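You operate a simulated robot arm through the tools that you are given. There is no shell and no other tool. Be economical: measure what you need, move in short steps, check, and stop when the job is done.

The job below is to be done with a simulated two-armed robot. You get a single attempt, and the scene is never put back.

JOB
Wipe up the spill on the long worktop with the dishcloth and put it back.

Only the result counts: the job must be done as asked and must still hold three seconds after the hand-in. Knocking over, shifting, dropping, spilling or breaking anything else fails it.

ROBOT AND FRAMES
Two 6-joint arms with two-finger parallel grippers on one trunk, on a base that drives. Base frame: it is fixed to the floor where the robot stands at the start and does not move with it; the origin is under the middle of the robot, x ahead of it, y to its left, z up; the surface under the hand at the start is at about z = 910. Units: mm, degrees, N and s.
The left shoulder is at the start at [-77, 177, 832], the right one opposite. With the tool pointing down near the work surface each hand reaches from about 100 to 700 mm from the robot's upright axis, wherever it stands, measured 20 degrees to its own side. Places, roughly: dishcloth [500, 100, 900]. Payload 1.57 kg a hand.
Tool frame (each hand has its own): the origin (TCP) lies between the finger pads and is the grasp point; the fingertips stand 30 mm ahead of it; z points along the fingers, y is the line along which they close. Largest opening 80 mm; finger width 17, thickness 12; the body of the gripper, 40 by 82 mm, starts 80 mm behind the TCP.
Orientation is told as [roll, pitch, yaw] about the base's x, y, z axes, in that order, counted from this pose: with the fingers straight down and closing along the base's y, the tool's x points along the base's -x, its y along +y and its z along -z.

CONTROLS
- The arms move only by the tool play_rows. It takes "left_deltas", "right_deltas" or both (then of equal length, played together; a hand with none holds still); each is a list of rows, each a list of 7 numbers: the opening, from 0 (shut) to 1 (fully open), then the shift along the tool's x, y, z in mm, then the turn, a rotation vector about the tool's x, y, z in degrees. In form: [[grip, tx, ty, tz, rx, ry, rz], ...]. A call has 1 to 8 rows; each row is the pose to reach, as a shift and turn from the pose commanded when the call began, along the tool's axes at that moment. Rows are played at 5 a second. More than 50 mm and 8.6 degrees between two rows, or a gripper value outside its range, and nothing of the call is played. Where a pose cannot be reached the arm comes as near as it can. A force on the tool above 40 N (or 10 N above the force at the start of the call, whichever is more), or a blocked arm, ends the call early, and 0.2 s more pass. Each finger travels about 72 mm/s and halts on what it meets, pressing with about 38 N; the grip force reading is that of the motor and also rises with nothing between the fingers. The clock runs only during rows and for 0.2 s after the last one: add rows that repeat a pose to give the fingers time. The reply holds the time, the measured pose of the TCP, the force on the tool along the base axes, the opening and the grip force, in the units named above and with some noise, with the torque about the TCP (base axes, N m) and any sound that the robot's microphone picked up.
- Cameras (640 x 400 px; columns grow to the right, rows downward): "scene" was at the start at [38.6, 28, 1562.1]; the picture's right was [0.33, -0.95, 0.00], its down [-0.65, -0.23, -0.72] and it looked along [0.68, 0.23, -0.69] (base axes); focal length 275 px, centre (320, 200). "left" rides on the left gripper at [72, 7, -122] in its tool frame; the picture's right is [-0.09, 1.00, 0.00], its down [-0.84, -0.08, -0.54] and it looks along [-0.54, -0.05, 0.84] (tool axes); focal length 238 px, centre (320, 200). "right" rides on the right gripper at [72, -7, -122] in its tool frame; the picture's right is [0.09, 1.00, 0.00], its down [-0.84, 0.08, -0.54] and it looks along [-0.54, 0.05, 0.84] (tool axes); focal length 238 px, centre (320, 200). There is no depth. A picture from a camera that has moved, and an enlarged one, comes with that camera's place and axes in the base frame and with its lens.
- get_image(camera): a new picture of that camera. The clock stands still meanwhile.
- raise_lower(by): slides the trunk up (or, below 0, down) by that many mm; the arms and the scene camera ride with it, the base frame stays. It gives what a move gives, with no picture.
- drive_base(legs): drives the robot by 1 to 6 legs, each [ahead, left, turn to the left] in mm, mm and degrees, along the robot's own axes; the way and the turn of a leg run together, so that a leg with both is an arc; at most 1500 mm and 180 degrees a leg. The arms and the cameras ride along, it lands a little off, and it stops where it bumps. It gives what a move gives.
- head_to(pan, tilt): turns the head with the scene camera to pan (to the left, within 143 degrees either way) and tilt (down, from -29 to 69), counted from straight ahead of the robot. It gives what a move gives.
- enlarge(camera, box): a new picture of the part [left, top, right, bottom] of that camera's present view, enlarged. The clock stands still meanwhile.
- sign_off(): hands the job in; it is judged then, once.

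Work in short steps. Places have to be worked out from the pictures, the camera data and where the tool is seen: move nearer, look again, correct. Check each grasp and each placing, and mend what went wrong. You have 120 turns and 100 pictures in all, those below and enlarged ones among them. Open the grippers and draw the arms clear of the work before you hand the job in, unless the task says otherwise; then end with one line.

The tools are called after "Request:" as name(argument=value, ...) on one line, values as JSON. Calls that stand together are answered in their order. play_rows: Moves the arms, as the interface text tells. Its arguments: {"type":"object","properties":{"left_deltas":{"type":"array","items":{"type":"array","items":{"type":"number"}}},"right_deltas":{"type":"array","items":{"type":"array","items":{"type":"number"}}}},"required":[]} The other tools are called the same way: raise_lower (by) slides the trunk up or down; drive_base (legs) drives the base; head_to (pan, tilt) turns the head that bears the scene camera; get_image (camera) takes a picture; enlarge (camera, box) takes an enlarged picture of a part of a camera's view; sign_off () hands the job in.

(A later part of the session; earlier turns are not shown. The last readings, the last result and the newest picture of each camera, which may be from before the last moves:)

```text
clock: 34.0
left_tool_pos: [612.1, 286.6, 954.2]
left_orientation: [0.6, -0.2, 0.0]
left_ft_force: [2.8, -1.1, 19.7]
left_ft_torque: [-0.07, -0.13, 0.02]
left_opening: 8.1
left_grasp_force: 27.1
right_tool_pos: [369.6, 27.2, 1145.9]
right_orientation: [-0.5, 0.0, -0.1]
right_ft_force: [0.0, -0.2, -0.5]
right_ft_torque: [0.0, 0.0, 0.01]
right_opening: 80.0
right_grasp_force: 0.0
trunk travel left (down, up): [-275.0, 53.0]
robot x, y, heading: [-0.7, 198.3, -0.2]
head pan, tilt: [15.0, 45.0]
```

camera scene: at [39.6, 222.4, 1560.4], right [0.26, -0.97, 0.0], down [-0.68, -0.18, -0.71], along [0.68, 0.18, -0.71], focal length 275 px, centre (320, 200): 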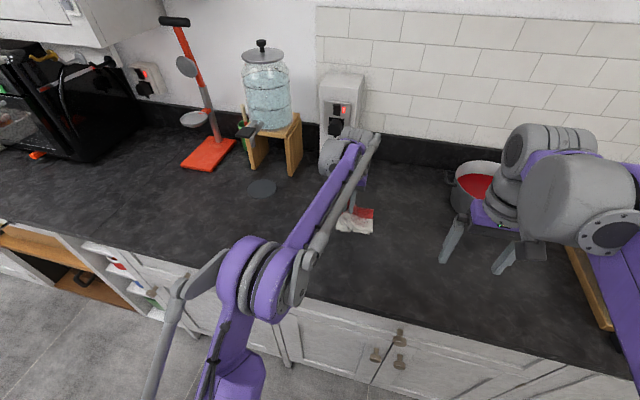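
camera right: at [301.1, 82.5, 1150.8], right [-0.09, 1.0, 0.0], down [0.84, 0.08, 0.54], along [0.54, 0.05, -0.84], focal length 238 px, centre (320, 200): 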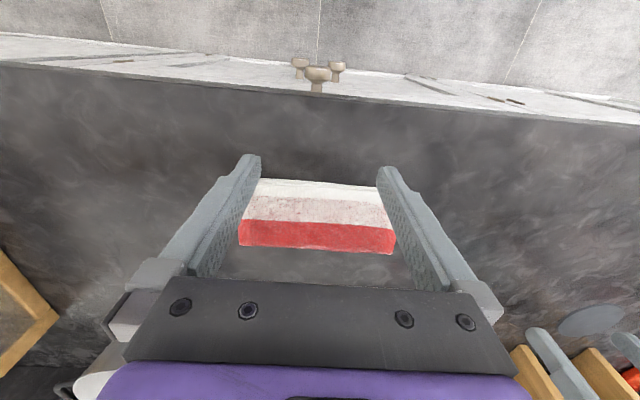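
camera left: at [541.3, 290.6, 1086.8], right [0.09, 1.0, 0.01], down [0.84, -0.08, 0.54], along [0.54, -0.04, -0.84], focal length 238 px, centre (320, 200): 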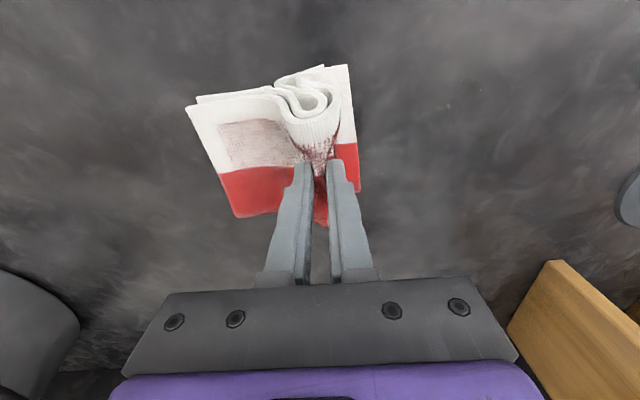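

About 20 N contact. I stroke across the puddle to +y and watch the force.

Request:
play_rows(left_deltas=[[0, 0, 20, -2, 0, 0, 0], [0, 0, 40, -2, 0, 0, 0], [0, 0, 60, -2, 0, 0, 0], [0, 0, 80, -2, 0, 0, 0], [0, 0, 100, -2, 0, 0, 0], [0, 0, 120, -2, 0, 0, 0], [0, 0, 140, -2, 0, 0, 0], [0, 0, 150, -2, 0, 0, 0]])

Request:
get_image(camera="left")

```text
clock: 35.8
left_tool_pos: [611.5, 434.1, 955.4]
left_orientation: [0.7, -0.1, 0.0]
left_ft_force: [0.6, -3.7, 9.9]
left_ft_torque: [-0.11, 0.04, 0.03]
left_opening: 8.2
left_grasp_force: 26.8
right_tool_pos: [370.5, 27.2, 1144.3]
right_orientation: [-0.6, -0.1, 0.0]
right_ft_force: [0.0, 0.3, 0.0]
right_ft_torque: [-0.02, 0.01, 0.01]
right_opening: 80.3
right_grasp_force: 0.2
trunk travel left (down, up): [-275.0, 53.0]
robot x, y, heading: [-1.2, 197.9, -0.3]
head pan, tilt: [15.0, 45.0]
```

```text
62 pictures are left
camera left: at [539.9, 439.3, 1076.3], right [0.09, 1.0, 0.01], down [0.84, -0.08, 0.54], along [0.54, -0.04, -0.84], focal length 238 px, centre (320, 200)
```

left: 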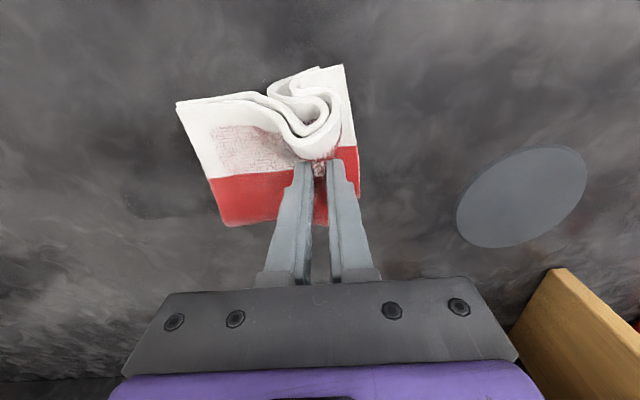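

Good contact. A remnant is visible near [645,305]. I stroke back shifted +30 mm in x.

Request:
play_rows(left_deltas=[[0, -15, 0, 0, 0, 0, 0], [0, -32, -10, 0, 0, 0, 0], [0, -32, -40, 0, 0, 0, 0], [0, -32, -70, 0, 0, 0, 0], [0, -32, -100, 0, 0, 0, 0], [0, -32, -130, 0, 0, 0, 0], [0, -32, -160, 0, 0, 0, 0], [0, -32, -180, 0, 0, 0, 0]])

Request:
get_image(camera="left")

```text
clock: 37.6
left_tool_pos: [644.6, 256.0, 954.6]
left_orientation: [0.6, -0.2, 0.1]
left_ft_force: [0.1, 3.9, 10.3]
left_ft_torque: [0.12, 0.0, -0.01]
left_opening: 8.3
left_grasp_force: 27.0
right_tool_pos: [369.8, 27.5, 1145.0]
right_orientation: [-0.5, -0.1, 0.0]
right_ft_force: [-0.8, -0.4, -0.5]
right_ft_torque: [-0.02, 0.01, -0.02]
right_opening: 79.8
right_grasp_force: 0.1
trunk travel left (down, up): [-275.0, 53.0]
robot x, y, heading: [-0.8, 198.0, 0.1]
head pan, tilt: [15.0, 45.0]
```

```text
61 pictures are left
camera left: at [573.1, 260.7, 1075.9], right [0.09, 1.0, 0.01], down [0.84, -0.08, 0.54], along [0.54, -0.04, -0.84], focal length 238 px, centre (320, 200)
```

left: 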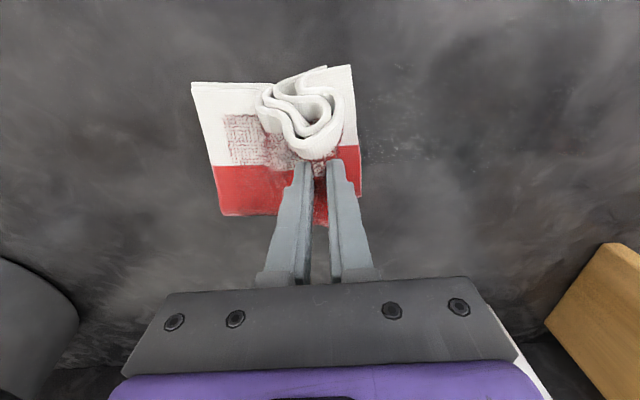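

Faint marks seem to remain at (400–440, 70–150); I enlarge.

Request:
enlarge(camera="left", box=[350, 20, 542, 140])

Request:
enlarge(camera="left", box=[360, 110, 520, 210])

```text
3.33 times, centred on (446, 80) of left
camera zoom: at [573.1, 260.7, 1075.9], right [0.09, 1.0, 0.01], down [0.84, -0.08, 0.54], along [0.54, -0.04, -0.84], focal length 794 px, centre (-100, 600)
```

zoom: 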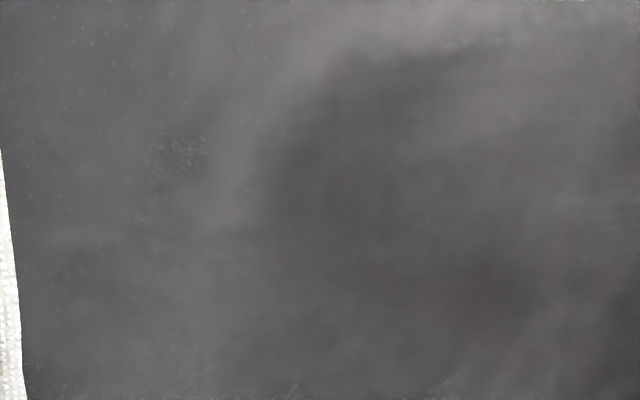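

```text
4.00 times, centred on (440, 160) of left
camera zoom: at [573.1, 260.7, 1075.9], right [0.09, 1.0, 0.01], down [0.84, -0.08, 0.54], along [0.54, -0.04, -0.84], focal length 953 px, centre (-160, 360)
```

zoom: 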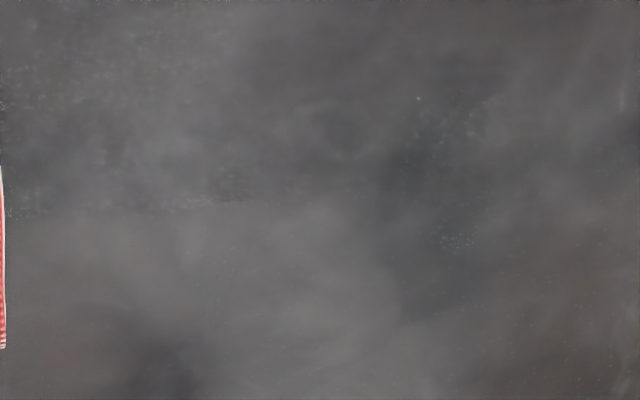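

Some wetness may remain; I keep wiping: +y at x≈650, then back at x≈585.

Request:
play_rows(left_deltas=[[0, -3, 30, 0, 0, 0, 0], [0, -3, 60, 0, 0, 0, 0], [0, -3, 90, 0, 0, 0, 0], [0, -3, 120, 0, 0, 0, 0], [0, -3, 150, 0, 0, 0, 0], [0, -3, 175, 0, 0, 0, 0], [0, 25, 180, 0, 0, 0, 0], [0, 55, 180, 0, 0, 0, 0]])

Request:
play_rows(left_deltas=[[0, 4, -5, 0, 0, 0, 0], [0, 4, -35, 0, 0, 0, 0], [0, 4, -65, 0, 0, 0, 0], [0, 4, -95, 0, 0, 0, 0], [0, 4, -125, 0, 0, 0, 0], [0, 4, -155, 0, 0, 0, 0], [0, 4, -185, 0, 0, 0, 0], [0, 4, -190, 0, 0, 0, 0]])

Request:
get_image(camera="left")

```text
clock: 39.4
left_tool_pos: [586.8, 438.1, 955.9]
left_orientation: [0.5, -0.2, 0.0]
left_ft_force: [1.5, 0.2, 5.5]
left_ft_torque: [0.05, -0.06, 0.03]
left_opening: 8.3
left_grasp_force: 27.0
right_tool_pos: [370.2, 27.5, 1144.9]
right_orientation: [-0.5, -0.2, 0.1]
right_ft_force: [-0.3, -0.1, -0.3]
right_ft_torque: [-0.02, -0.01, -0.01]
right_opening: 80.1
right_grasp_force: 0.0
trunk travel left (down, up): [-275.0, 53.0]
robot x, y, heading: [0.7, 201.0, -0.3]
head pan, tilt: [15.0, 45.0]
```

```text
clock: 41.2
left_tool_pos: [585.4, 247.6, 953.7]
left_orientation: [0.6, -0.2, 0.1]
left_ft_force: [-0.3, 3.9, 14.3]
left_ft_torque: [0.19, -0.05, 0.04]
left_opening: 8.4
left_grasp_force: 27.6
right_tool_pos: [370.1, 28.7, 1145.0]
right_orientation: [-0.5, -0.1, 0.0]
right_ft_force: [-0.5, 0.2, 0.6]
right_ft_torque: [0.0, -0.04, 0.0]
right_opening: 80.1
right_grasp_force: 0.1
trunk travel left (down, up): [-275.0, 53.0]
robot x, y, heading: [0.7, 201.3, -0.3]
head pan, tilt: [15.0, 45.0]
```

```text
58 pictures are left
camera left: at [513.1, 252.6, 1075.2], right [0.09, 1.0, 0.01], down [0.84, -0.08, 0.54], along [0.54, -0.04, -0.84], focal length 238 px, centre (320, 200)
```

left: 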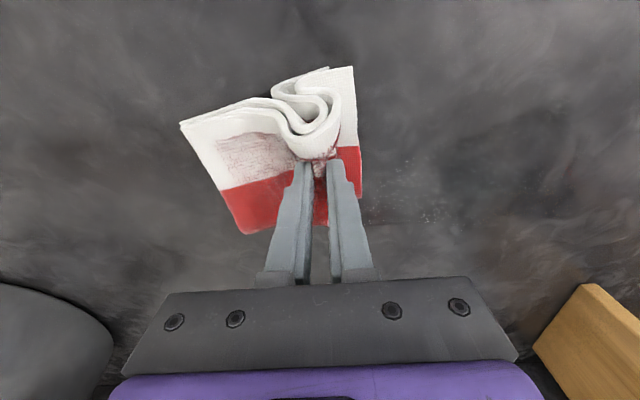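

I enlarge the region right of the fingers, where marks seem to linger around [645,340].

Request:
enlarge(camera="left", box=[350, 150, 510, 250])

```text
4.00 times, centred on (430, 200) of left
camera zoom: at [513.1, 252.6, 1075.2], right [0.09, 1.0, 0.01], down [0.84, -0.08, 0.54], along [0.54, -0.04, -0.84], focal length 953 px, centre (-120, 200)
```

zoom: 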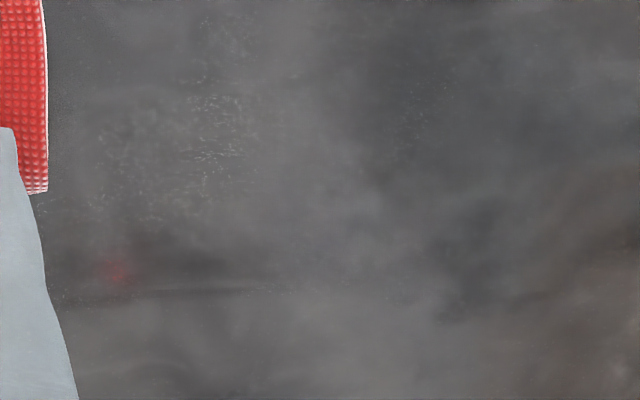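

The puddle's far edge at x≈655, y 290–335 still shows. I wipe farther out: to x≈672, then strokes along y.

Request:
play_rows(left_deltas=[[0, -30, 5, 0, 0, 0, 0], [0, -60, 10, 0, 0, 0, 0], [0, -87, 15, 1, 0, 0, 0], [0, -87, 45, 1, 0, 0, 0], [0, -87, 75, 1, 0, 0, 0], [0, -87, 105, 1, 0, 0, 0], [0, -87, 135, 1, 0, 0, 0], [0, -87, 165, 1, 0, 0, 0]])

Request:
play_rows(left_deltas=[[0, 15, -5, 0, 0, 0, 0], [0, 30, -10, 0, 0, 0, 0], [0, 30, -40, 0, 0, 0, 0], [0, 30, -70, 0, 0, 0, 0], [0, 30, -100, 0, 0, 0, 0], [0, 30, -130, 0, 0, 0, 0], [0, 30, -160, 0, 0, 0, 0], [0, 30, -165, 0, 0, 0, 0]])

Request:
play_rows(left_deltas=[[0, 15, 5, 0, 0, 0, 0], [0, 30, 10, 0, 0, 0, 0], [0, 30, 40, 0, 0, 0, 0], [0, 30, 70, 0, 0, 0, 0], [0, 30, 100, 0, 0, 0, 0], [0, 30, 130, 0, 0, 0, 0], [0, 30, 160, 0, 0, 0, 0], [0, 30, 185, 0, 0, 0, 0]])

Request:
get_image(camera="left")

```text
clock: 43.0
left_tool_pos: [671.3, 413.3, 953.1]
left_orientation: [0.6, -0.1, 0.0]
left_ft_force: [-0.2, -3.1, 13.1]
left_ft_torque: [-0.08, 0.02, 0.01]
left_opening: 8.4
left_grasp_force: 27.0
left hand out of reach, approached as far as the arm can: row 3
right_tool_pos: [370.7, 28.0, 1143.0]
right_orientation: [-0.4, -0.2, 0.0]
right_ft_force: [0.0, -0.2, -0.3]
right_ft_torque: [0.01, -0.02, 0.01]
right_opening: 80.1
right_grasp_force: 0.1
trunk travel left (down, up): [-275.0, 53.0]
robot x, y, heading: [5.1, 199.8, -0.1]
head pan, tilt: [15.0, 45.0]
```

```text
clock: 44.8
left_tool_pos: [640.6, 247.0, 952.3]
left_orientation: [0.6, -0.2, 0.1]
left_ft_force: [-0.2, 5.7, 19.0]
left_ft_torque: [0.18, 0.02, 0.04]
left_opening: 8.2
left_grasp_force: 27.1
right_tool_pos: [367.8, 28.3, 1143.7]
right_orientation: [-0.4, -0.1, 0.0]
right_ft_force: [-0.2, -0.9, -0.7]
right_ft_torque: [0.0, -0.02, -0.01]
right_opening: 80.3
right_grasp_force: 0.0
trunk travel left (down, up): [-275.0, 53.0]
robot x, y, heading: [1.1, 202.6, -0.1]
head pan, tilt: [15.0, 45.0]
```

```text
clock: 46.6
left_tool_pos: [612.3, 430.9, 954.3]
left_orientation: [0.6, -0.1, 0.0]
left_ft_force: [-1.2, -3.7, 11.4]
left_ft_torque: [-0.06, -0.03, 0.02]
left_opening: 8.4
left_grasp_force: 26.8
right_tool_pos: [369.7, 27.0, 1144.2]
right_orientation: [-0.5, -0.1, 0.0]
right_ft_force: [-0.7, 0.1, 0.0]
right_ft_torque: [0.02, -0.02, -0.02]
right_opening: 80.1
right_grasp_force: 0.1
trunk travel left (down, up): [-275.0, 53.0]
robot x, y, heading: [1.2, 200.6, 0.1]
head pan, tilt: [15.0, 45.0]
```

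```text
56 pictures are left
camera left: at [540.6, 435.1, 1075.5], right [0.09, 1.0, 0.01], down [0.84, -0.08, 0.54], along [0.54, -0.04, -0.84], focal length 238 px, centre (320, 200)
```

left: 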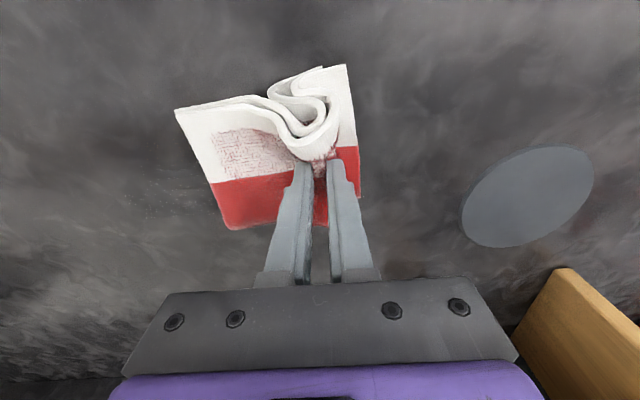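

Nearer clean. I lift the cloth, carry it back towards −x to view the whole region with the wrist camera as at first.

Request:
play_rows(left_deltas=[[0, 0, 0, -30, 0, 0, 0], [0, 0, 0, -60, 0, 0, 0], [0, 40, -20, -80, 0, 0, 0], [0, 80, -40, -90, 0, 0, 0], [0, 120, -60, -100, 0, 0, 0], [0, 160, -70, -110, 0, 0, 0], [0, 190, -70, -115, 0, 0, 0]])

Request:
get_image(camera="left")

Request:
enlarge(camera="left", box=[200, 170, 392, 290])

Request:
enlarge(camera="scene", box=[240, 150, 400, 250])

```text
clock: 48.2
left_tool_pos: [421.4, 359.2, 1069.1]
left_orientation: [0.6, -0.1, 0.0]
left_ft_force: [-0.5, 0.2, -0.1]
left_ft_torque: [0.04, -0.02, -0.01]
left_opening: 8.4
left_grasp_force: 27.7
right_tool_pos: [371.5, 27.6, 1144.0]
right_orientation: [-0.5, -0.1, 0.0]
right_ft_force: [-0.7, -0.1, -0.7]
right_ft_torque: [-0.03, -0.02, -0.02]
right_opening: 79.6
right_grasp_force: 0.0
trunk travel left (down, up): [-275.0, 53.0]
robot x, y, heading: [-3.9, 202.8, 0.0]
head pan, tilt: [15.0, 45.0]
```

```text
55 pictures are left
camera left: at [351.3, 364.2, 1190.8], right [0.09, 1.0, 0.01], down [0.84, -0.08, 0.54], along [0.54, -0.04, -0.84], focal length 238 px, centre (320, 200)
```

left: 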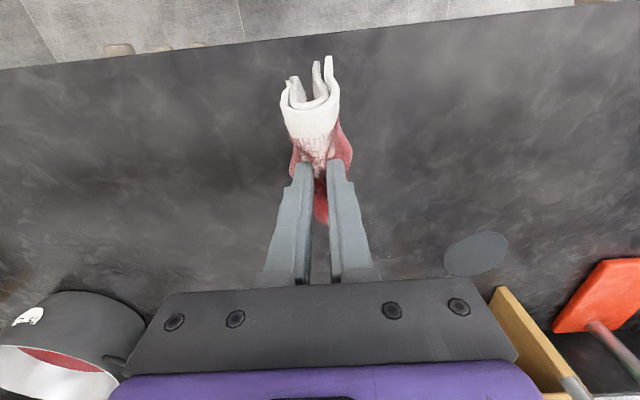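

```text
3.33 times, centred on (296, 230) of left
camera zoom: at [351.3, 364.2, 1190.8], right [0.09, 1.0, 0.01], down [0.84, -0.08, 0.54], along [0.54, -0.04, -0.84], focal length 794 px, centre (400, 100)
```

zoom: 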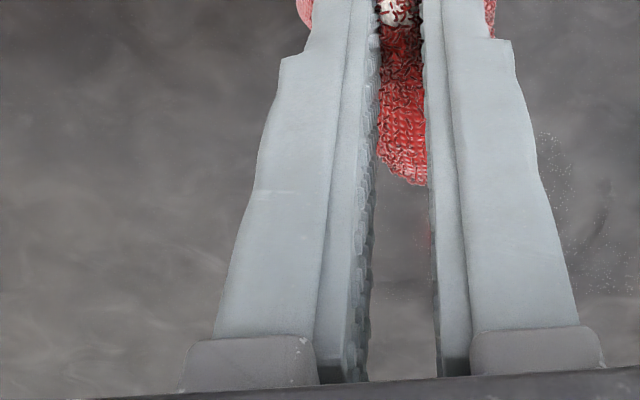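

```text
4.00 times, centred on (320, 200) of scene
camera zoom: at [38.8, 222.6, 1560.4], right [0.26, -0.97, 0.0], down [-0.68, -0.18, -0.71], along [0.68, 0.18, -0.71], focal length 1098 px, centre (320, 200)
```

zoom: 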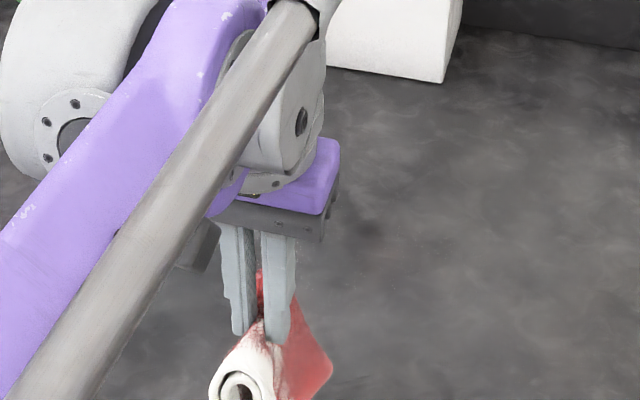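

The fingers hide the place; I shift the hand 100 mm to −y to see it unobstructed.

Request:
play_rows(left_deltas=[[0, 0, -40, 0, 0, 0, 0], [0, 0, -80, 0, 0, 0, 0], [0, 0, -110, 0, 0, 0, 0], [0, 0, -110, 0, 0, 0, 0]])

Request:
enlarge(camera="left", box=[350, 180, 510, 280])

Request:
get_image(camera="left")

```text
clock: 49.2
left_tool_pos: [422.2, 251.4, 1067.4]
left_orientation: [0.6, 0.0, 0.1]
left_ft_force: [0.0, 0.8, -0.1]
left_ft_torque: [0.0, 0.01, 0.02]
left_opening: 8.5
left_grasp_force: 26.7
right_tool_pos: [370.8, 28.7, 1143.4]
right_orientation: [-0.6, 0.0, 0.0]
right_ft_force: [-0.1, 0.0, -0.1]
right_ft_torque: [0.03, -0.03, -0.01]
right_opening: 80.2
right_grasp_force: 0.0
trunk travel left (down, up): [-275.0, 53.0]
robot x, y, heading: [-5.4, 199.4, -0.1]
head pan, tilt: [15.0, 45.0]
```

```text
4.00 times, centred on (430, 230) of left
camera zoom: at [351.6, 255.8, 1189.4], right [0.09, 1.0, 0.01], down [0.84, -0.08, 0.54], along [0.54, -0.04, -0.84], focal length 953 px, centre (-120, 80)
```

zoom: 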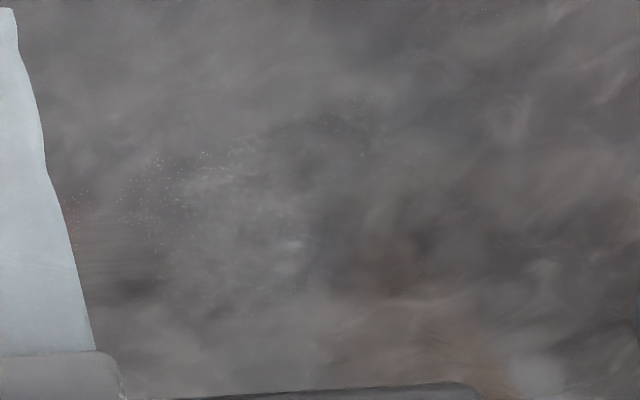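

```text
51 pictures are left
camera left: at [351.6, 255.8, 1189.4], right [0.09, 1.0, 0.01], down [0.84, -0.08, 0.54], along [0.54, -0.04, -0.84], focal length 238 px, centre (320, 200)
```

left: 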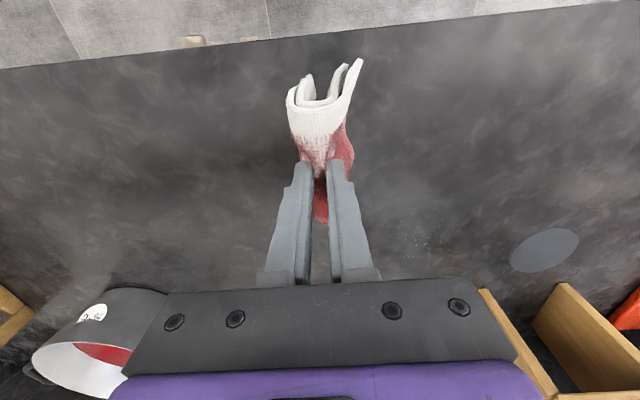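

The outline is gone but faint pale specks remain around x 580–625, y 330–400. I go back for a denser second round.

Request:
play_rows(left_deltas=[[0, -45, 10, 0, 0, 0, 0], [0, -90, 20, 10, 0, 0, 0], [0, -130, 30, 30, 0, 0, 0], [0, -158, 45, 60, 0, 0, 0], [0, -158, 50, 90, 0, 0, 0], [0, -158, 50, 104, 0, 0, 0], [0, -158, 50, 112, 0, 0, 0]])

```text
clock: 50.8
left_tool_pos: [579.8, 302.3, 955.4]
left_orientation: [0.6, -0.2, -0.1]
left_ft_force: [1.4, 1.6, 11.0]
left_ft_torque: [0.02, -0.06, -0.02]
left_opening: 8.3
left_grasp_force: 27.8
right_tool_pos: [369.7, 27.1, 1143.5]
right_orientation: [-0.5, -0.1, 0.0]
right_ft_force: [1.0, -0.7, -0.3]
right_ft_torque: [-0.03, 0.04, -0.01]
right_opening: 80.3
right_grasp_force: 0.1
trunk travel left (down, up): [-275.0, 53.0]
robot x, y, heading: [-0.2, 201.4, -0.1]
head pan, tilt: [15.0, 45.0]
```

Contact 11 N. Strokes at 15 mm spacing, pressing slightly more.

Request:
play_rows(left_deltas=[[0, 0, 20, 1, 0, 0, 0], [0, 0, 55, 1, 0, 0, 0], [0, 0, 90, 1, 0, 0, 0], [0, 0, 125, 1, 0, 0, 0], [0, -15, 125, 1, 0, 0, 0], [0, -15, 85, 1, 0, 0, 0], [0, -15, 45, 1, 0, 0, 0], [0, -15, 5, 1, 0, 0, 0]])

Request:
play_rows(left_deltas=[[0, -15, 0, 0, 0, 0, 0], [0, -15, 40, 0, 0, 0, 0], [0, -15, 80, 0, 0, 0, 0], [0, -15, 120, 0, 0, 0, 0], [0, -30, 120, 0, 0, 0, 0], [0, -30, 80, 0, 0, 0, 0], [0, -30, 40, 0, 0, 0, 0], [0, -30, 0, 0, 0, 0, 0]])

Request:
play_rows(left_deltas=[[0, -15, 0, 0, 0, 0, 0], [0, -15, 40, 0, 0, 0, 0], [0, -15, 80, 0, 0, 0, 0], [0, -15, 120, 0, 0, 0, 0], [0, -30, 120, 0, 0, 0, 0], [0, -30, 80, 0, 0, 0, 0], [0, -30, 40, 0, 0, 0, 0], [0, -30, 0, 0, 0, 0, 0]])

Request:
play_rows(left_deltas=[[0, 15, 15, 0, 0, 0, 0], [0, 50, 25, 0, 0, 0, 0], [0, 85, 35, 0, 0, 0, 0], [0, 85, 65, 0, 0, 0, 0], [0, 45, 70, 0, 0, 0, 0], [0, 5, 75, 0, 0, 0, 0], [0, 5, 100, 0, 0, 0, 0], [0, 45, 105, 0, 0, 0, 0]])

```text
clock: 52.6
left_tool_pos: [596.1, 307.2, 954.0]
left_orientation: [0.7, -0.1, 0.1]
left_ft_force: [0.3, 1.8, 6.8]
left_ft_torque: [0.08, 0.0, 0.04]
left_opening: 8.3
left_grasp_force: 27.0
right_tool_pos: [371.1, 27.7, 1142.7]
right_orientation: [-0.4, -0.2, -0.1]
right_ft_force: [0.2, -0.4, -0.2]
right_ft_torque: [-0.01, 0.03, 0.04]
right_opening: 79.8
right_grasp_force: 0.1
trunk travel left (down, up): [-275.0, 53.0]
robot x, y, heading: [4.4, 198.0, -0.2]
head pan, tilt: [15.0, 45.0]
```

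```text
clock: 54.4
left_tool_pos: [624.5, 308.1, 956.8]
left_orientation: [0.7, 0.0, 0.0]
left_ft_force: [-0.8, 1.6, 4.1]
left_ft_torque: [0.02, -0.03, 0.0]
left_opening: 8.3
left_grasp_force: 27.5
right_tool_pos: [370.8, 27.0, 1144.9]
right_orientation: [-0.5, -0.2, 0.0]
right_ft_force: [0.5, 1.0, -0.4]
right_ft_torque: [0.0, 0.01, -0.01]
right_opening: 80.2
right_grasp_force: 0.0
trunk travel left (down, up): [-275.0, 53.0]
robot x, y, heading: [0.2, 199.8, -0.1]
head pan, tilt: [15.0, 45.0]
```

```text
clock: 56.2
left_tool_pos: [654.4, 305.1, 955.4]
left_orientation: [0.8, -0.1, 0.1]
left_ft_force: [0.6, 3.1, 8.8]
left_ft_torque: [0.07, 0.01, 0.04]
left_opening: 8.2
left_grasp_force: 26.8
right_tool_pos: [370.6, 26.6, 1144.0]
right_orientation: [-0.5, -0.1, 0.0]
right_ft_force: [0.6, -0.6, 0.3]
right_ft_torque: [-0.01, 0.0, 0.0]
right_opening: 79.8
right_grasp_force: 0.1
trunk travel left (down, up): [-275.0, 53.0]
robot x, y, heading: [1.4, 200.1, -0.1]
head pan, tilt: [15.0, 45.0]
```

```text
clock: 58.0
left_tool_pos: [608.7, 412.1, 957.9]
left_orientation: [0.8, -0.2, 0.0]
left_ft_force: [1.1, 0.4, 2.7]
left_ft_torque: [0.04, -0.09, 0.05]
left_opening: 8.0
left_grasp_force: 27.4
right_tool_pos: [369.3, 27.4, 1144.6]
right_orientation: [-0.5, -0.1, 0.0]
right_ft_force: [-0.6, 0.3, 0.1]
right_ft_torque: [0.02, -0.03, -0.02]
right_opening: 79.8
right_grasp_force: 0.2
trunk travel left (down, up): [-275.0, 53.0]
robot x, y, heading: [-0.4, 195.8, -0.3]
head pan, tilt: [15.0, 45.0]
```

I lift and return to the same inspection viewpoint.

Request:
play_rows(left_deltas=[[0, 0, 0, -35, 0, 0, 0], [0, 20, -20, -70, 0, 0, 0], [0, 55, -50, -90, 0, 0, 0], [0, 90, -80, -100, 0, 0, 0], [0, 125, -110, -110, 0, 0, 0], [0, 158, -140, -110, 0, 0, 0], [0, 187, -161, -110, 0, 0, 0], [0, 187, -161, -110, 0, 0, 0]])

Request:
enlarge(camera="left", box=[350, 180, 510, 280])

Request:
get_image(camera="left")

```text
refused: row 3 steps farther than a row can; nothing moved
```

```text
4.00 times, centred on (430, 230) of left
camera zoom: at [537.8, 415.3, 1078.7], right [0.09, 1.0, 0.01], down [0.83, -0.08, 0.54], along [0.54, -0.04, -0.84], focal length 953 px, centre (-120, 80)
```

zoom: 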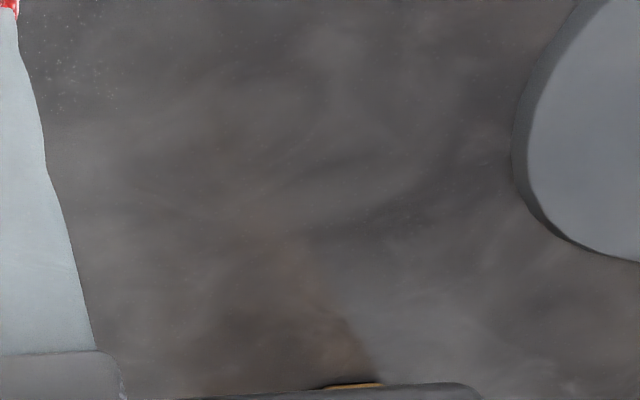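

```text
49 pictures are left
camera left: at [537.8, 415.3, 1078.7], right [0.09, 1.0, 0.01], down [0.83, -0.08, 0.54], along [0.54, -0.04, -0.84], focal length 238 px, centre (320, 200)
```

left: 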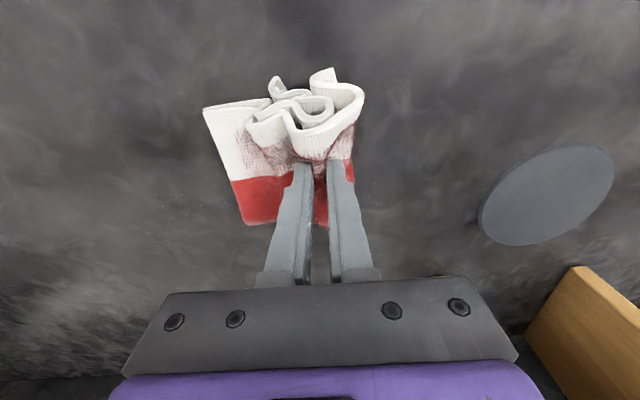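

Refused for step length; I repeat with smaller steps.

Request:
play_rows(left_deltas=[[0, 0, 0, -35, 0, 0, 0], [0, 15, -15, -70, 0, 0, 0], [0, 42, -38, -90, 0, 0, 0], [0, 72, -65, -100, 0, 0, 0], [0, 102, -92, -110, 0, 0, 0], [0, 132, -118, -110, 0, 0, 0], [0, 162, -145, -110, 0, 0, 0], [0, 187, -161, -110, 0, 0, 0]])

Request:
enlarge(camera="left", box=[350, 180, 510, 280])

Request:
get_image(camera="left")

```text
clock: 59.8
left_tool_pos: [422.1, 249.1, 1064.9]
left_orientation: [0.6, 0.0, 0.0]
left_ft_force: [0.0, -0.2, -0.8]
left_ft_torque: [0.02, 0.02, 0.03]
left_opening: 8.6
left_grasp_force: 27.1
right_tool_pos: [371.4, 27.0, 1143.6]
right_orientation: [-0.5, -0.3, 0.0]
right_ft_force: [0.6, -0.1, 0.7]
right_ft_torque: [0.03, 0.02, 0.0]
right_opening: 80.2
right_grasp_force: 0.1
trunk travel left (down, up): [-275.0, 53.0]
robot x, y, heading: [-1.8, 198.5, -0.2]
head pan, tilt: [15.0, 45.0]
```

```text
4.00 times, centred on (430, 230) of left
camera zoom: at [350.3, 254.0, 1185.9], right [0.09, 1.0, 0.01], down [0.84, -0.08, 0.54], along [0.54, -0.04, -0.84], focal length 953 px, centre (-120, 80)
```

zoom: 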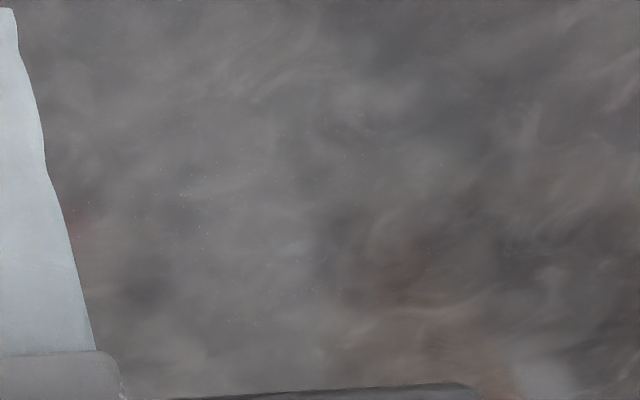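

```text
47 pictures are left
camera left: at [350.3, 254.0, 1185.9], right [0.09, 1.0, 0.01], down [0.84, -0.08, 0.54], along [0.54, -0.04, -0.84], focal length 238 px, centre (320, 200)
```

left: 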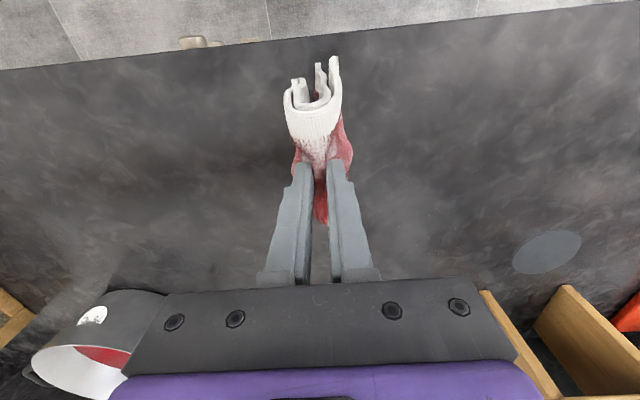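

Much fainter now. One more firm round, starting further at −y (reddish tint near [600,310]).

Request:
play_rows(left_deltas=[[0, -45, 5, 0, 0, 0, 0], [0, -90, 10, 10, 0, 0, 0], [0, -130, 15, 30, 0, 0, 0], [0, -158, 20, 60, 0, 0, 0], [0, -163, 22, 90, 0, 0, 0], [0, -163, 22, 104, 0, 0, 0], [0, -163, 22, 112, 0, 0, 0]])

Request:
play_rows(left_deltas=[[0, 0, 25, 1, 0, 0, 0], [0, 0, 60, 1, 0, 0, 0], [0, 0, 100, 1, 0, 0, 0], [0, 0, 140, 1, 0, 0, 0], [0, -20, 150, 1, 0, 0, 0], [0, -20, 105, 1, 0, 0, 0], [0, -20, 60, 1, 0, 0, 0], [0, -20, 15, 1, 0, 0, 0]])

Request:
play_rows(left_deltas=[[0, -20, 0, 2, 0, 0, 0], [0, -20, 45, 2, 0, 0, 0], [0, -20, 90, 2, 0, 0, 0], [0, -20, 135, 2, 0, 0, 0], [0, -40, 135, 2, 0, 0, 0], [0, -40, 90, 2, 0, 0, 0], [0, -40, 45, 2, 0, 0, 0], [0, -40, 0, 2, 0, 0, 0]])

Request:
play_rows(left_deltas=[[0, -20, 0, 0, 0, 0, 0], [0, -20, 45, 0, 0, 0, 0], [0, -20, 90, 0, 0, 0, 0], [0, -20, 135, 0, 0, 0, 0], [0, 15, 135, 0, 0, 0, 0], [0, 15, 90, 0, 0, 0, 0], [0, 15, 45, 0, 0, 0, 0], [0, 15, 0, 0, 0, 0, 0]])

```text
clock: 61.4
left_tool_pos: [586.3, 272.8, 953.7]
left_orientation: [0.6, -0.2, 0.0]
left_ft_force: [4.2, -0.1, 18.7]
left_ft_torque: [-0.01, -0.18, 0.01]
left_opening: 8.4
left_grasp_force: 26.2
right_tool_pos: [370.4, 28.9, 1146.1]
right_orientation: [-0.5, -0.2, 0.0]
right_ft_force: [-0.7, 0.1, 0.2]
right_ft_torque: [0.02, -0.01, -0.02]
right_opening: 80.0
right_grasp_force: 0.0
trunk travel left (down, up): [-275.0, 53.0]
robot x, y, heading: [-2.4, 202.5, -0.0]
head pan, tilt: [15.0, 45.0]
```

```text
clock: 63.2
left_tool_pos: [603.6, 287.9, 952.2]
left_orientation: [0.7, -0.2, 0.1]
left_ft_force: [0.5, 5.0, 18.8]
left_ft_torque: [0.17, 0.0, 0.04]
left_opening: 8.1
left_grasp_force: 27.4
right_tool_pos: [369.8, 27.9, 1144.3]
right_orientation: [-0.5, -0.1, 0.0]
right_ft_force: [-0.5, -1.3, 0.3]
right_ft_torque: [-0.02, 0.02, 0.0]
right_opening: 79.8
right_grasp_force: 0.1
trunk travel left (down, up): [-275.0, 53.0]
robot x, y, heading: [2.2, 199.2, 0.2]
head pan, tilt: [15.0, 45.0]
```

```text
clock: 65.0
left_tool_pos: [645.9, 288.0, 951.8]
left_orientation: [0.8, -0.2, 0.1]
left_ft_force: [0.0, 4.8, 17.1]
left_ft_torque: [0.14, 0.0, -0.02]
left_opening: 8.2
left_grasp_force: 27.3
right_tool_pos: [369.4, 27.8, 1145.1]
right_orientation: [-0.5, -0.1, 0.1]
right_ft_force: [-0.8, 0.0, 0.1]
right_ft_torque: [0.0, 0.0, 0.0]
right_opening: 80.0
right_grasp_force: 0.0
trunk travel left (down, up): [-275.0, 53.0]
robot x, y, heading: [2.5, 203.2, -0.1]
head pan, tilt: [15.0, 45.0]
```

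```text
clock: 66.8
left_tool_pos: [628.4, 284.9, 952.5]
left_orientation: [0.6, -0.2, 0.0]
left_ft_force: [-1.9, 2.5, 9.4]
left_ft_torque: [0.06, 0.07, 0.03]
left_opening: 8.5
left_grasp_force: 27.2
right_tool_pos: [370.6, 26.6, 1143.7]
right_orientation: [-0.5, -0.1, 0.1]
right_ft_force: [-0.2, -0.1, -0.7]
right_ft_torque: [0.03, 0.02, 0.0]
right_opening: 80.1
right_grasp_force: 0.1
trunk travel left (down, up): [-275.0, 53.0]
robot x, y, heading: [3.3, 196.3, -0.3]
head pan, tilt: [15.0, 45.0]
```

Lift and inspect, this time a bit further to −y so the whole region is free of the finger.

Request:
play_rows(left_deltas=[[0, 0, 0, -35, 0, 0, 0], [0, 25, -5, -70, 0, 0, 0], [0, 60, -15, -90, 0, 0, 0], [0, 100, -30, -100, 0, 0, 0], [0, 140, -45, -110, 0, 0, 0], [0, 180, -60, -112, 0, 0, 0], [0, 206, -70, -112, 0, 0, 0], [0, 206, -70, -112, 0, 0, 0]])

Request:
enlarge(camera="left", box=[375, 170, 535, 270])

Request:
get_image(camera="left")

```text
clock: 68.6
left_tool_pos: [423.6, 216.4, 1060.5]
left_orientation: [0.6, -0.1, 0.0]
left_ft_force: [-0.3, -0.6, -0.4]
left_ft_torque: [-0.06, 0.01, 0.03]
left_opening: 8.3
left_grasp_force: 27.2
right_tool_pos: [370.5, 28.5, 1143.5]
right_orientation: [-0.5, 0.0, 0.0]
right_ft_force: [-1.1, 0.3, -0.5]
right_ft_torque: [0.0, -0.03, -0.03]
right_opening: 79.7
right_grasp_force: 0.0
trunk travel left (down, up): [-275.0, 53.0]
robot x, y, heading: [2.9, 200.0, -0.1]
head pan, tilt: [15.0, 45.0]
```

```text
4.00 times, centred on (455, 220) of left
camera zoom: at [352.7, 220.7, 1181.6], right [0.09, 1.0, 0.01], down [0.84, -0.08, 0.54], along [0.54, -0.04, -0.84], focal length 953 px, centre (-220, 120)
```

zoom: 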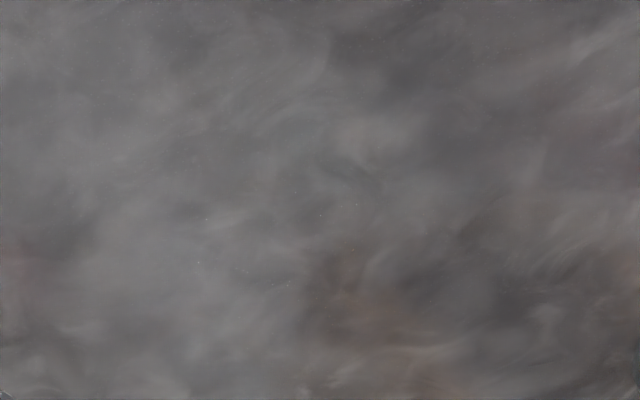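

```text
45 pictures are left
camera left: at [352.7, 220.7, 1181.6], right [0.09, 1.0, 0.01], down [0.84, -0.08, 0.54], along [0.54, -0.04, -0.84], focal length 238 px, centre (320, 200)
```

left: 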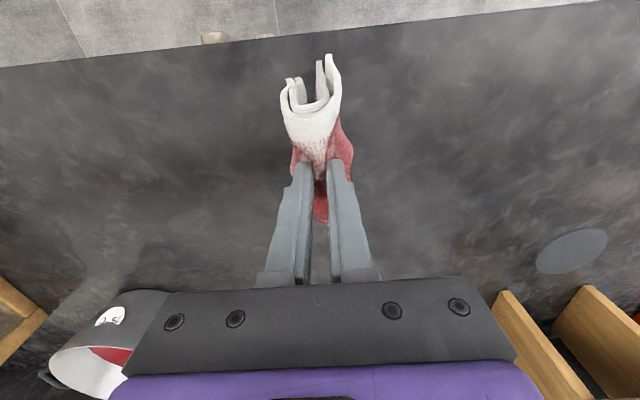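

Practically clean; just a couple of tiny specks. One last quick round for certainty.

Request:
play_rows(left_deltas=[[0, -45, 18, 0, 0, 0, 0], [0, -90, 30, 10, 0, 0, 0], [0, -130, 45, 30, 0, 0, 0], [0, -160, 58, 60, 0, 0, 0], [0, -162, 62, 90, 0, 0, 0], [0, -162, 62, 102, 0, 0, 0], [0, -162, 62, 107, 0, 0, 0]])

Request:
play_rows(left_deltas=[[0, 0, 25, 1, 0, 0, 0], [0, 0, 60, 1, 0, 0, 0], [0, 0, 100, 1, 0, 0, 0], [0, 0, 140, 1, 0, 0, 0], [0, -25, 150, 1, 0, 0, 0], [0, -25, 105, 1, 0, 0, 0], [0, -25, 60, 1, 0, 0, 0], [0, -25, 15, 1, 0, 0, 0]])

Request:
play_rows(left_deltas=[[0, -20, 0, 1, 0, 0, 0], [0, -20, 45, 1, 0, 0, 0], [0, -20, 90, 1, 0, 0, 0], [0, -20, 135, 1, 0, 0, 0], [0, -42, 135, 1, 0, 0, 0], [0, -42, 90, 1, 0, 0, 0], [0, -42, 45, 1, 0, 0, 0], [0, -42, 0, 1, 0, 0, 0]])

Request:
play_rows(left_deltas=[[0, 0, 0, -35, 0, 0, 0], [0, 25, -5, -70, 0, 0, 0], [0, 60, -15, -90, 0, 0, 0], [0, 100, -30, -100, 0, 0, 0], [0, 140, -45, -110, 0, 0, 0], [0, 180, -60, -112, 0, 0, 0], [0, 220, -70, -112, 0, 0, 0], [0, 220, -70, -112, 0, 0, 0]])

Request:
enlarge(camera="left", box=[375, 170, 535, 270])

```text
clock: 70.2
left_tool_pos: [588.3, 280.4, 957.4]
left_orientation: [0.5, -0.2, 0.0]
left_ft_force: [-0.6, 0.6, 7.6]
left_ft_torque: [-0.01, -0.02, 0.0]
left_opening: 8.4
left_grasp_force: 27.3
right_tool_pos: [370.7, 26.7, 1143.9]
right_orientation: [-0.5, -0.1, 0.0]
right_ft_force: [-0.5, -0.4, -0.3]
right_ft_torque: [0.03, 0.0, 0.0]
right_opening: 80.1
right_grasp_force: 0.1
trunk travel left (down, up): [-275.0, 53.0]
robot x, y, heading: [1.0, 202.8, 0.0]
head pan, tilt: [15.0, 45.0]
```

```text
clock: 72.0
left_tool_pos: [611.5, 295.4, 953.7]
left_orientation: [0.7, -0.1, 0.2]
left_ft_force: [0.5, 1.4, 2.9]
left_ft_torque: [0.04, -0.03, 0.05]
left_opening: 8.6
left_grasp_force: 27.0
right_tool_pos: [371.6, 26.3, 1143.9]
right_orientation: [-0.5, -0.1, 0.0]
right_ft_force: [-0.6, 0.4, 0.7]
right_ft_torque: [0.03, 0.0, 0.0]
right_opening: 80.1
right_grasp_force: 0.0
trunk travel left (down, up): [-275.0, 53.0]
robot x, y, heading: [3.8, 200.9, -0.1]
head pan, tilt: [15.0, 45.0]
```

```text
clock: 73.8
left_tool_pos: [654.2, 292.9, 952.3]
left_orientation: [0.7, -0.1, 0.0]
left_ft_force: [0.0, 1.0, 4.1]
left_ft_torque: [0.07, -0.03, 0.05]
left_opening: 8.3
left_grasp_force: 27.0
right_tool_pos: [370.9, 27.4, 1144.3]
right_orientation: [-0.5, -0.1, 0.0]
right_ft_force: [0.3, 0.3, 0.8]
right_ft_torque: [0.03, 0.01, 0.01]
right_opening: 80.1
right_grasp_force: 0.1
trunk travel left (down, up): [-275.0, 53.0]
robot x, y, heading: [-2.5, 201.2, 0.2]
head pan, tilt: [15.0, 45.0]
```

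```text
clock: 75.6
left_tool_pos: [434.6, 224.1, 1063.5]
left_orientation: [0.7, -0.1, 0.1]
left_ft_force: [0.0, 0.3, -1.2]
left_ft_torque: [0.02, 0.0, 0.01]
left_opening: 8.4
left_grasp_force: 27.2
right_tool_pos: [372.7, 27.8, 1144.3]
right_orientation: [-0.5, 0.0, 0.0]
right_ft_force: [0.3, -0.1, -0.4]
right_ft_torque: [0.02, -0.02, -0.01]
right_opening: 80.1
right_grasp_force: 0.1
trunk travel left (down, up): [-275.0, 53.0]
robot x, y, heading: [1.2, 197.3, 0.1]
head pan, tilt: [15.0, 45.0]
```

```text
4.00 times, centred on (455, 220) of left
camera zoom: at [363.8, 228.7, 1185.0], right [0.09, 1.0, 0.01], down [0.84, -0.08, 0.54], along [0.54, -0.04, -0.84], focal length 953 px, centre (-220, 120)
```

zoom: 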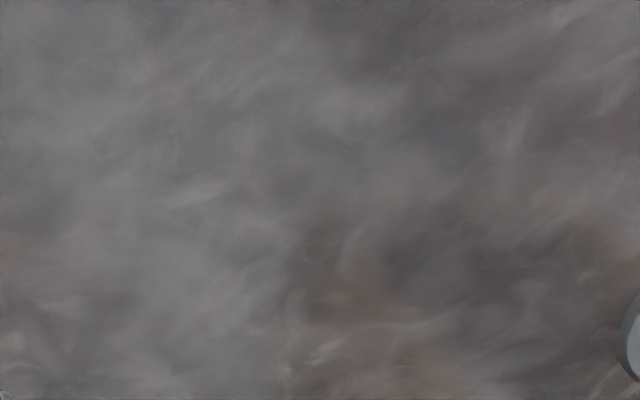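

The spot is clean. Drive back 200 mm right, holding the cloth.

Request:
drive_base(legs=[[0, -200, 0]])

```text
clock: 78.0
left_tool_pos: [434.3, 25.5, 1064.4]
left_orientation: [0.6, -0.2, -0.1]
left_ft_force: [0.0, -0.7, -0.9]
left_ft_torque: [-0.03, 0.02, 0.01]
left_opening: 8.9
left_grasp_force: 27.1
right_tool_pos: [369.8, -171.1, 1144.3]
right_orientation: [-0.6, -0.1, -0.1]
right_ft_force: [0.0, -0.2, 0.1]
right_ft_torque: [-0.01, 0.01, 0.03]
right_opening: 80.3
right_grasp_force: 0.0
trunk travel left (down, up): [-275.0, 53.0]
robot x, y, heading: [0.7, 4.1, -0.3]
head pan, tilt: [15.0, 45.0]
```

Next I go above the original spot and lower till the flaps rest.

Request:
play_rows(left_deltas=[[0, -15, 25, 0, 0, 0, 0], [0, -35, 55, 0, 0, 0, 0], [0, -50, 76, 10, 0, 0, 0], [0, -50, 76, 40, 0, 0, 0], [0, -50, 76, 65, 0, 0, 0], [0, -50, 76, 85, 0, 0, 0], [0, -50, 76, 100, 0, 0, 0]])

Request:
get_image(camera="left")

Request:
enlarge(camera="scene", box=[200, 160, 440, 310])

```text
clock: 79.6
left_tool_pos: [485.2, 104.1, 965.8]
left_orientation: [0.6, -0.1, -0.1]
left_ft_force: [0.5, -0.7, 1.7]
left_ft_torque: [-0.03, 0.0, 0.06]
left_opening: 8.4
left_grasp_force: 27.4
right_tool_pos: [371.0, -170.9, 1143.6]
right_orientation: [-0.5, -0.1, -0.1]
right_ft_force: [0.5, 0.3, 0.1]
right_ft_torque: [0.01, 0.04, 0.0]
right_opening: 80.0
right_grasp_force: 0.0
trunk travel left (down, up): [-275.0, 53.0]
robot x, y, heading: [-0.6, 0.0, 0.1]
head pan, tilt: [15.0, 45.0]
```

```text
43 pictures are left
camera left: at [413.4, 108.2, 1086.5], right [0.09, 1.0, 0.01], down [0.84, -0.08, 0.54], along [0.54, -0.04, -0.84], focal length 238 px, centre (320, 200)
```

left: 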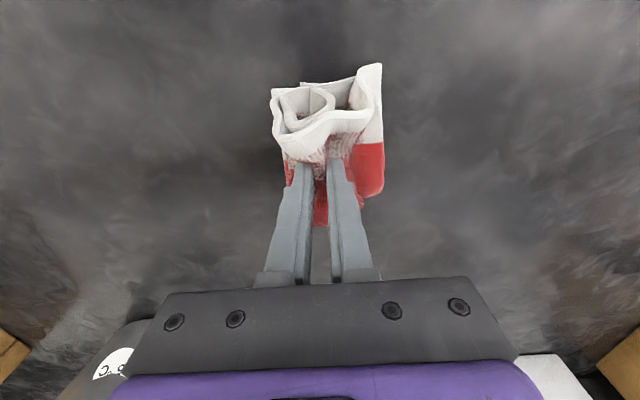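

```text
2.67 times, centred on (320, 235) of scene
camera zoom: at [39.2, 24.4, 1560.4], right [0.26, -0.97, 0.0], down [-0.68, -0.18, -0.71], along [0.68, 0.18, -0.71], focal length 732 px, centre (320, 107)
```

zoom: 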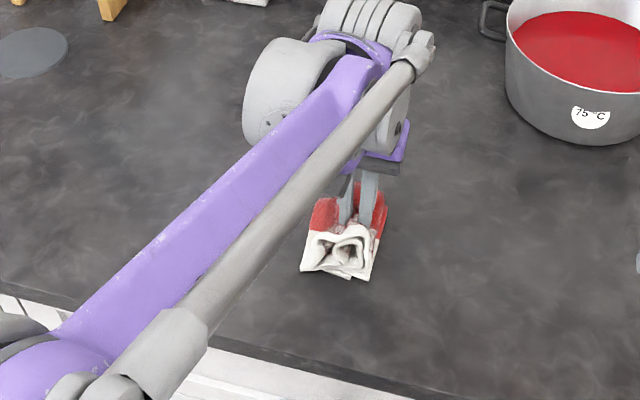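

The ends are curled up. I lower to just pressing and release to see how the cloth relaxes.

Request:
play_rows(left_deltas=[[0, 0, -2, 6, 0, 0, 0], [0.1, 0, -2, 6, 0, 0, 0], [0.4, 0, -2, 4, 0, 0, 0], [0.6, 0, -2, 2, 0, 0, 0], [0.6, 0, -2, -25, 0, 0, 0], [0.6, 0, -2, -60, 0, 0, 0], [0.6, 0, -2, -90, 0, 0, 0]])

Request:
get_image(camera="left")

```text
clock: 81.2
left_tool_pos: [484.0, 100.3, 1055.3]
left_orientation: [0.6, -0.1, -0.1]
left_ft_force: [0.0, -0.2, -0.2]
left_ft_torque: [-0.02, 0.06, -0.01]
left_opening: 48.0
left_grasp_force: 0.0
right_tool_pos: [369.9, -169.7, 1145.1]
right_orientation: [-0.4, -0.1, -0.1]
right_ft_force: [-0.3, 0.5, 0.8]
right_ft_torque: [0.02, 0.0, 0.02]
right_opening: 79.8
right_grasp_force: 0.0
trunk travel left (down, up): [-275.0, 53.0]
robot x, y, heading: [0.5, 3.0, 0.0]
head pan, tilt: [15.0, 45.0]
```

```text
41 pictures are left
camera left: at [412.8, 104.5, 1177.0], right [0.09, 1.0, 0.01], down [0.84, -0.08, 0.54], along [0.54, -0.04, -0.84], focal length 238 px, centre (320, 200)
```

left: 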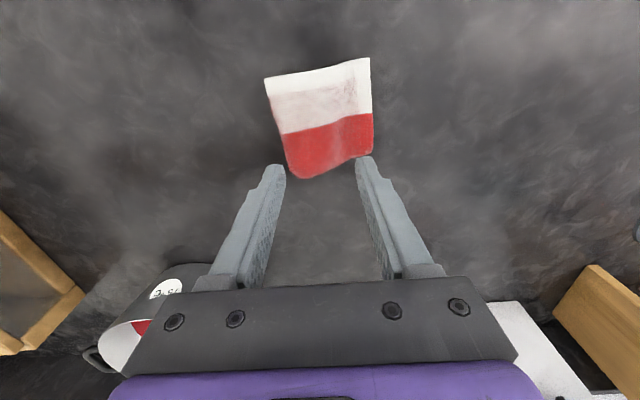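

Relaxed, centred near [480,102], but ends seem tucked under. I enlarge to see the folding.

Request:
enlarge(camera="left", box=[230, 30, 422, 190])

Request:
enlarge(camera="scene", box=[260, 200, 420, 300])

```text
2.50 times, centred on (326, 110) of left
camera zoom: at [412.8, 104.5, 1177.0], right [0.09, 1.0, 0.01], down [0.84, -0.08, 0.54], along [0.54, -0.04, -0.84], focal length 596 px, centre (305, 425)
```

zoom: 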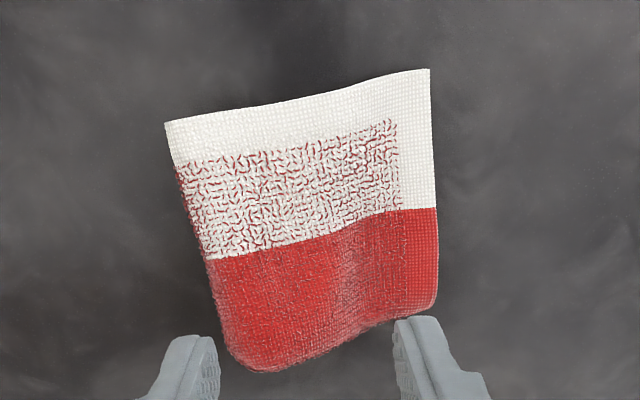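

```text
4.00 times, centred on (340, 250) of scene
camera zoom: at [39.0, 24.5, 1560.4], right [0.26, -0.97, 0.0], down [-0.68, -0.18, -0.71], along [0.68, 0.18, -0.71], focal length 1098 px, centre (240, 0)
```

zoom: 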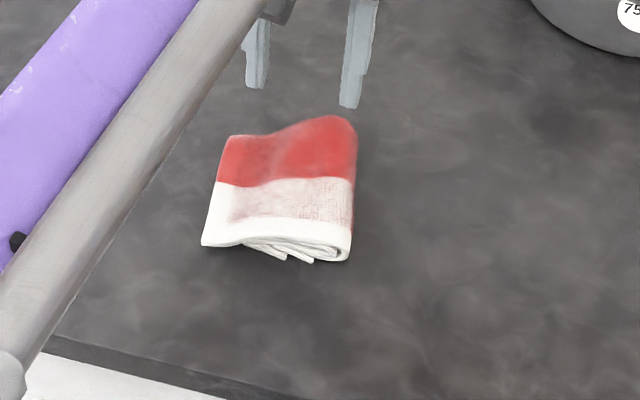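

The −y half is folded under. I'll pinch near the +y end, lift so the cloth hangs down, and lay it flat by lowering while moving to +y. First go down at y≈129, opening 36 mm.

Request:
play_rows(left_deltas=[[0.45, 2, 29, 30, 0, 0, 0], [0.45, 2, 29, 70, 0, 0, 0], [0.45, 2, 29, 95, 0, 0, 0], [0.45, 2, 29, 103, 0, 0, 0], [0.45, 2, 29, 107, 0, 0, 0], [0.45, 2, 29, 110, 0, 0, 0]])

Request:
get_image(camera="left")

```text
clock: 82.5
left_tool_pos: [481.4, 127.3, 950.0]
left_orientation: [0.4, -0.3, -0.1]
left_ft_force: [-0.2, -9.0, 32.7]
left_ft_torque: [-0.88, -0.01, 0.0]
left_opening: 17.2
left_grasp_force: 4.9
right_tool_pos: [368.0, -173.0, 1145.1]
right_orientation: [-0.5, -0.2, -0.3]
right_ft_force: [-0.5, 0.2, 0.2]
right_ft_torque: [-0.01, -0.04, 0.0]
right_opening: 80.0
right_grasp_force: 0.1
trunk travel left (down, up): [-275.0, 53.0]
robot x, y, heading: [2.0, 1.2, -0.5]
head pan, tilt: [15.0, 45.0]
stopped in row 6 (left hand): the force on the tool passed its limit at 46 N (the readings are from after the stop); the commanded pose is now the measured one
```

```text
38 pictures are left
camera left: at [409.7, 131.9, 1072.3], right [0.09, 1.0, 0.01], down [0.83, -0.08, 0.55], along [0.54, -0.05, -0.84], focal length 238 px, centre (320, 200)
```

left: 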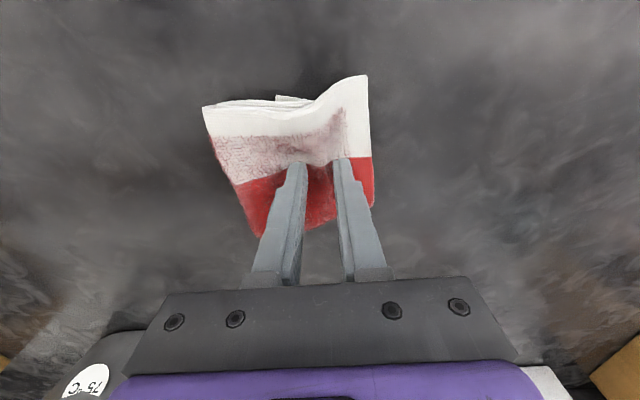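

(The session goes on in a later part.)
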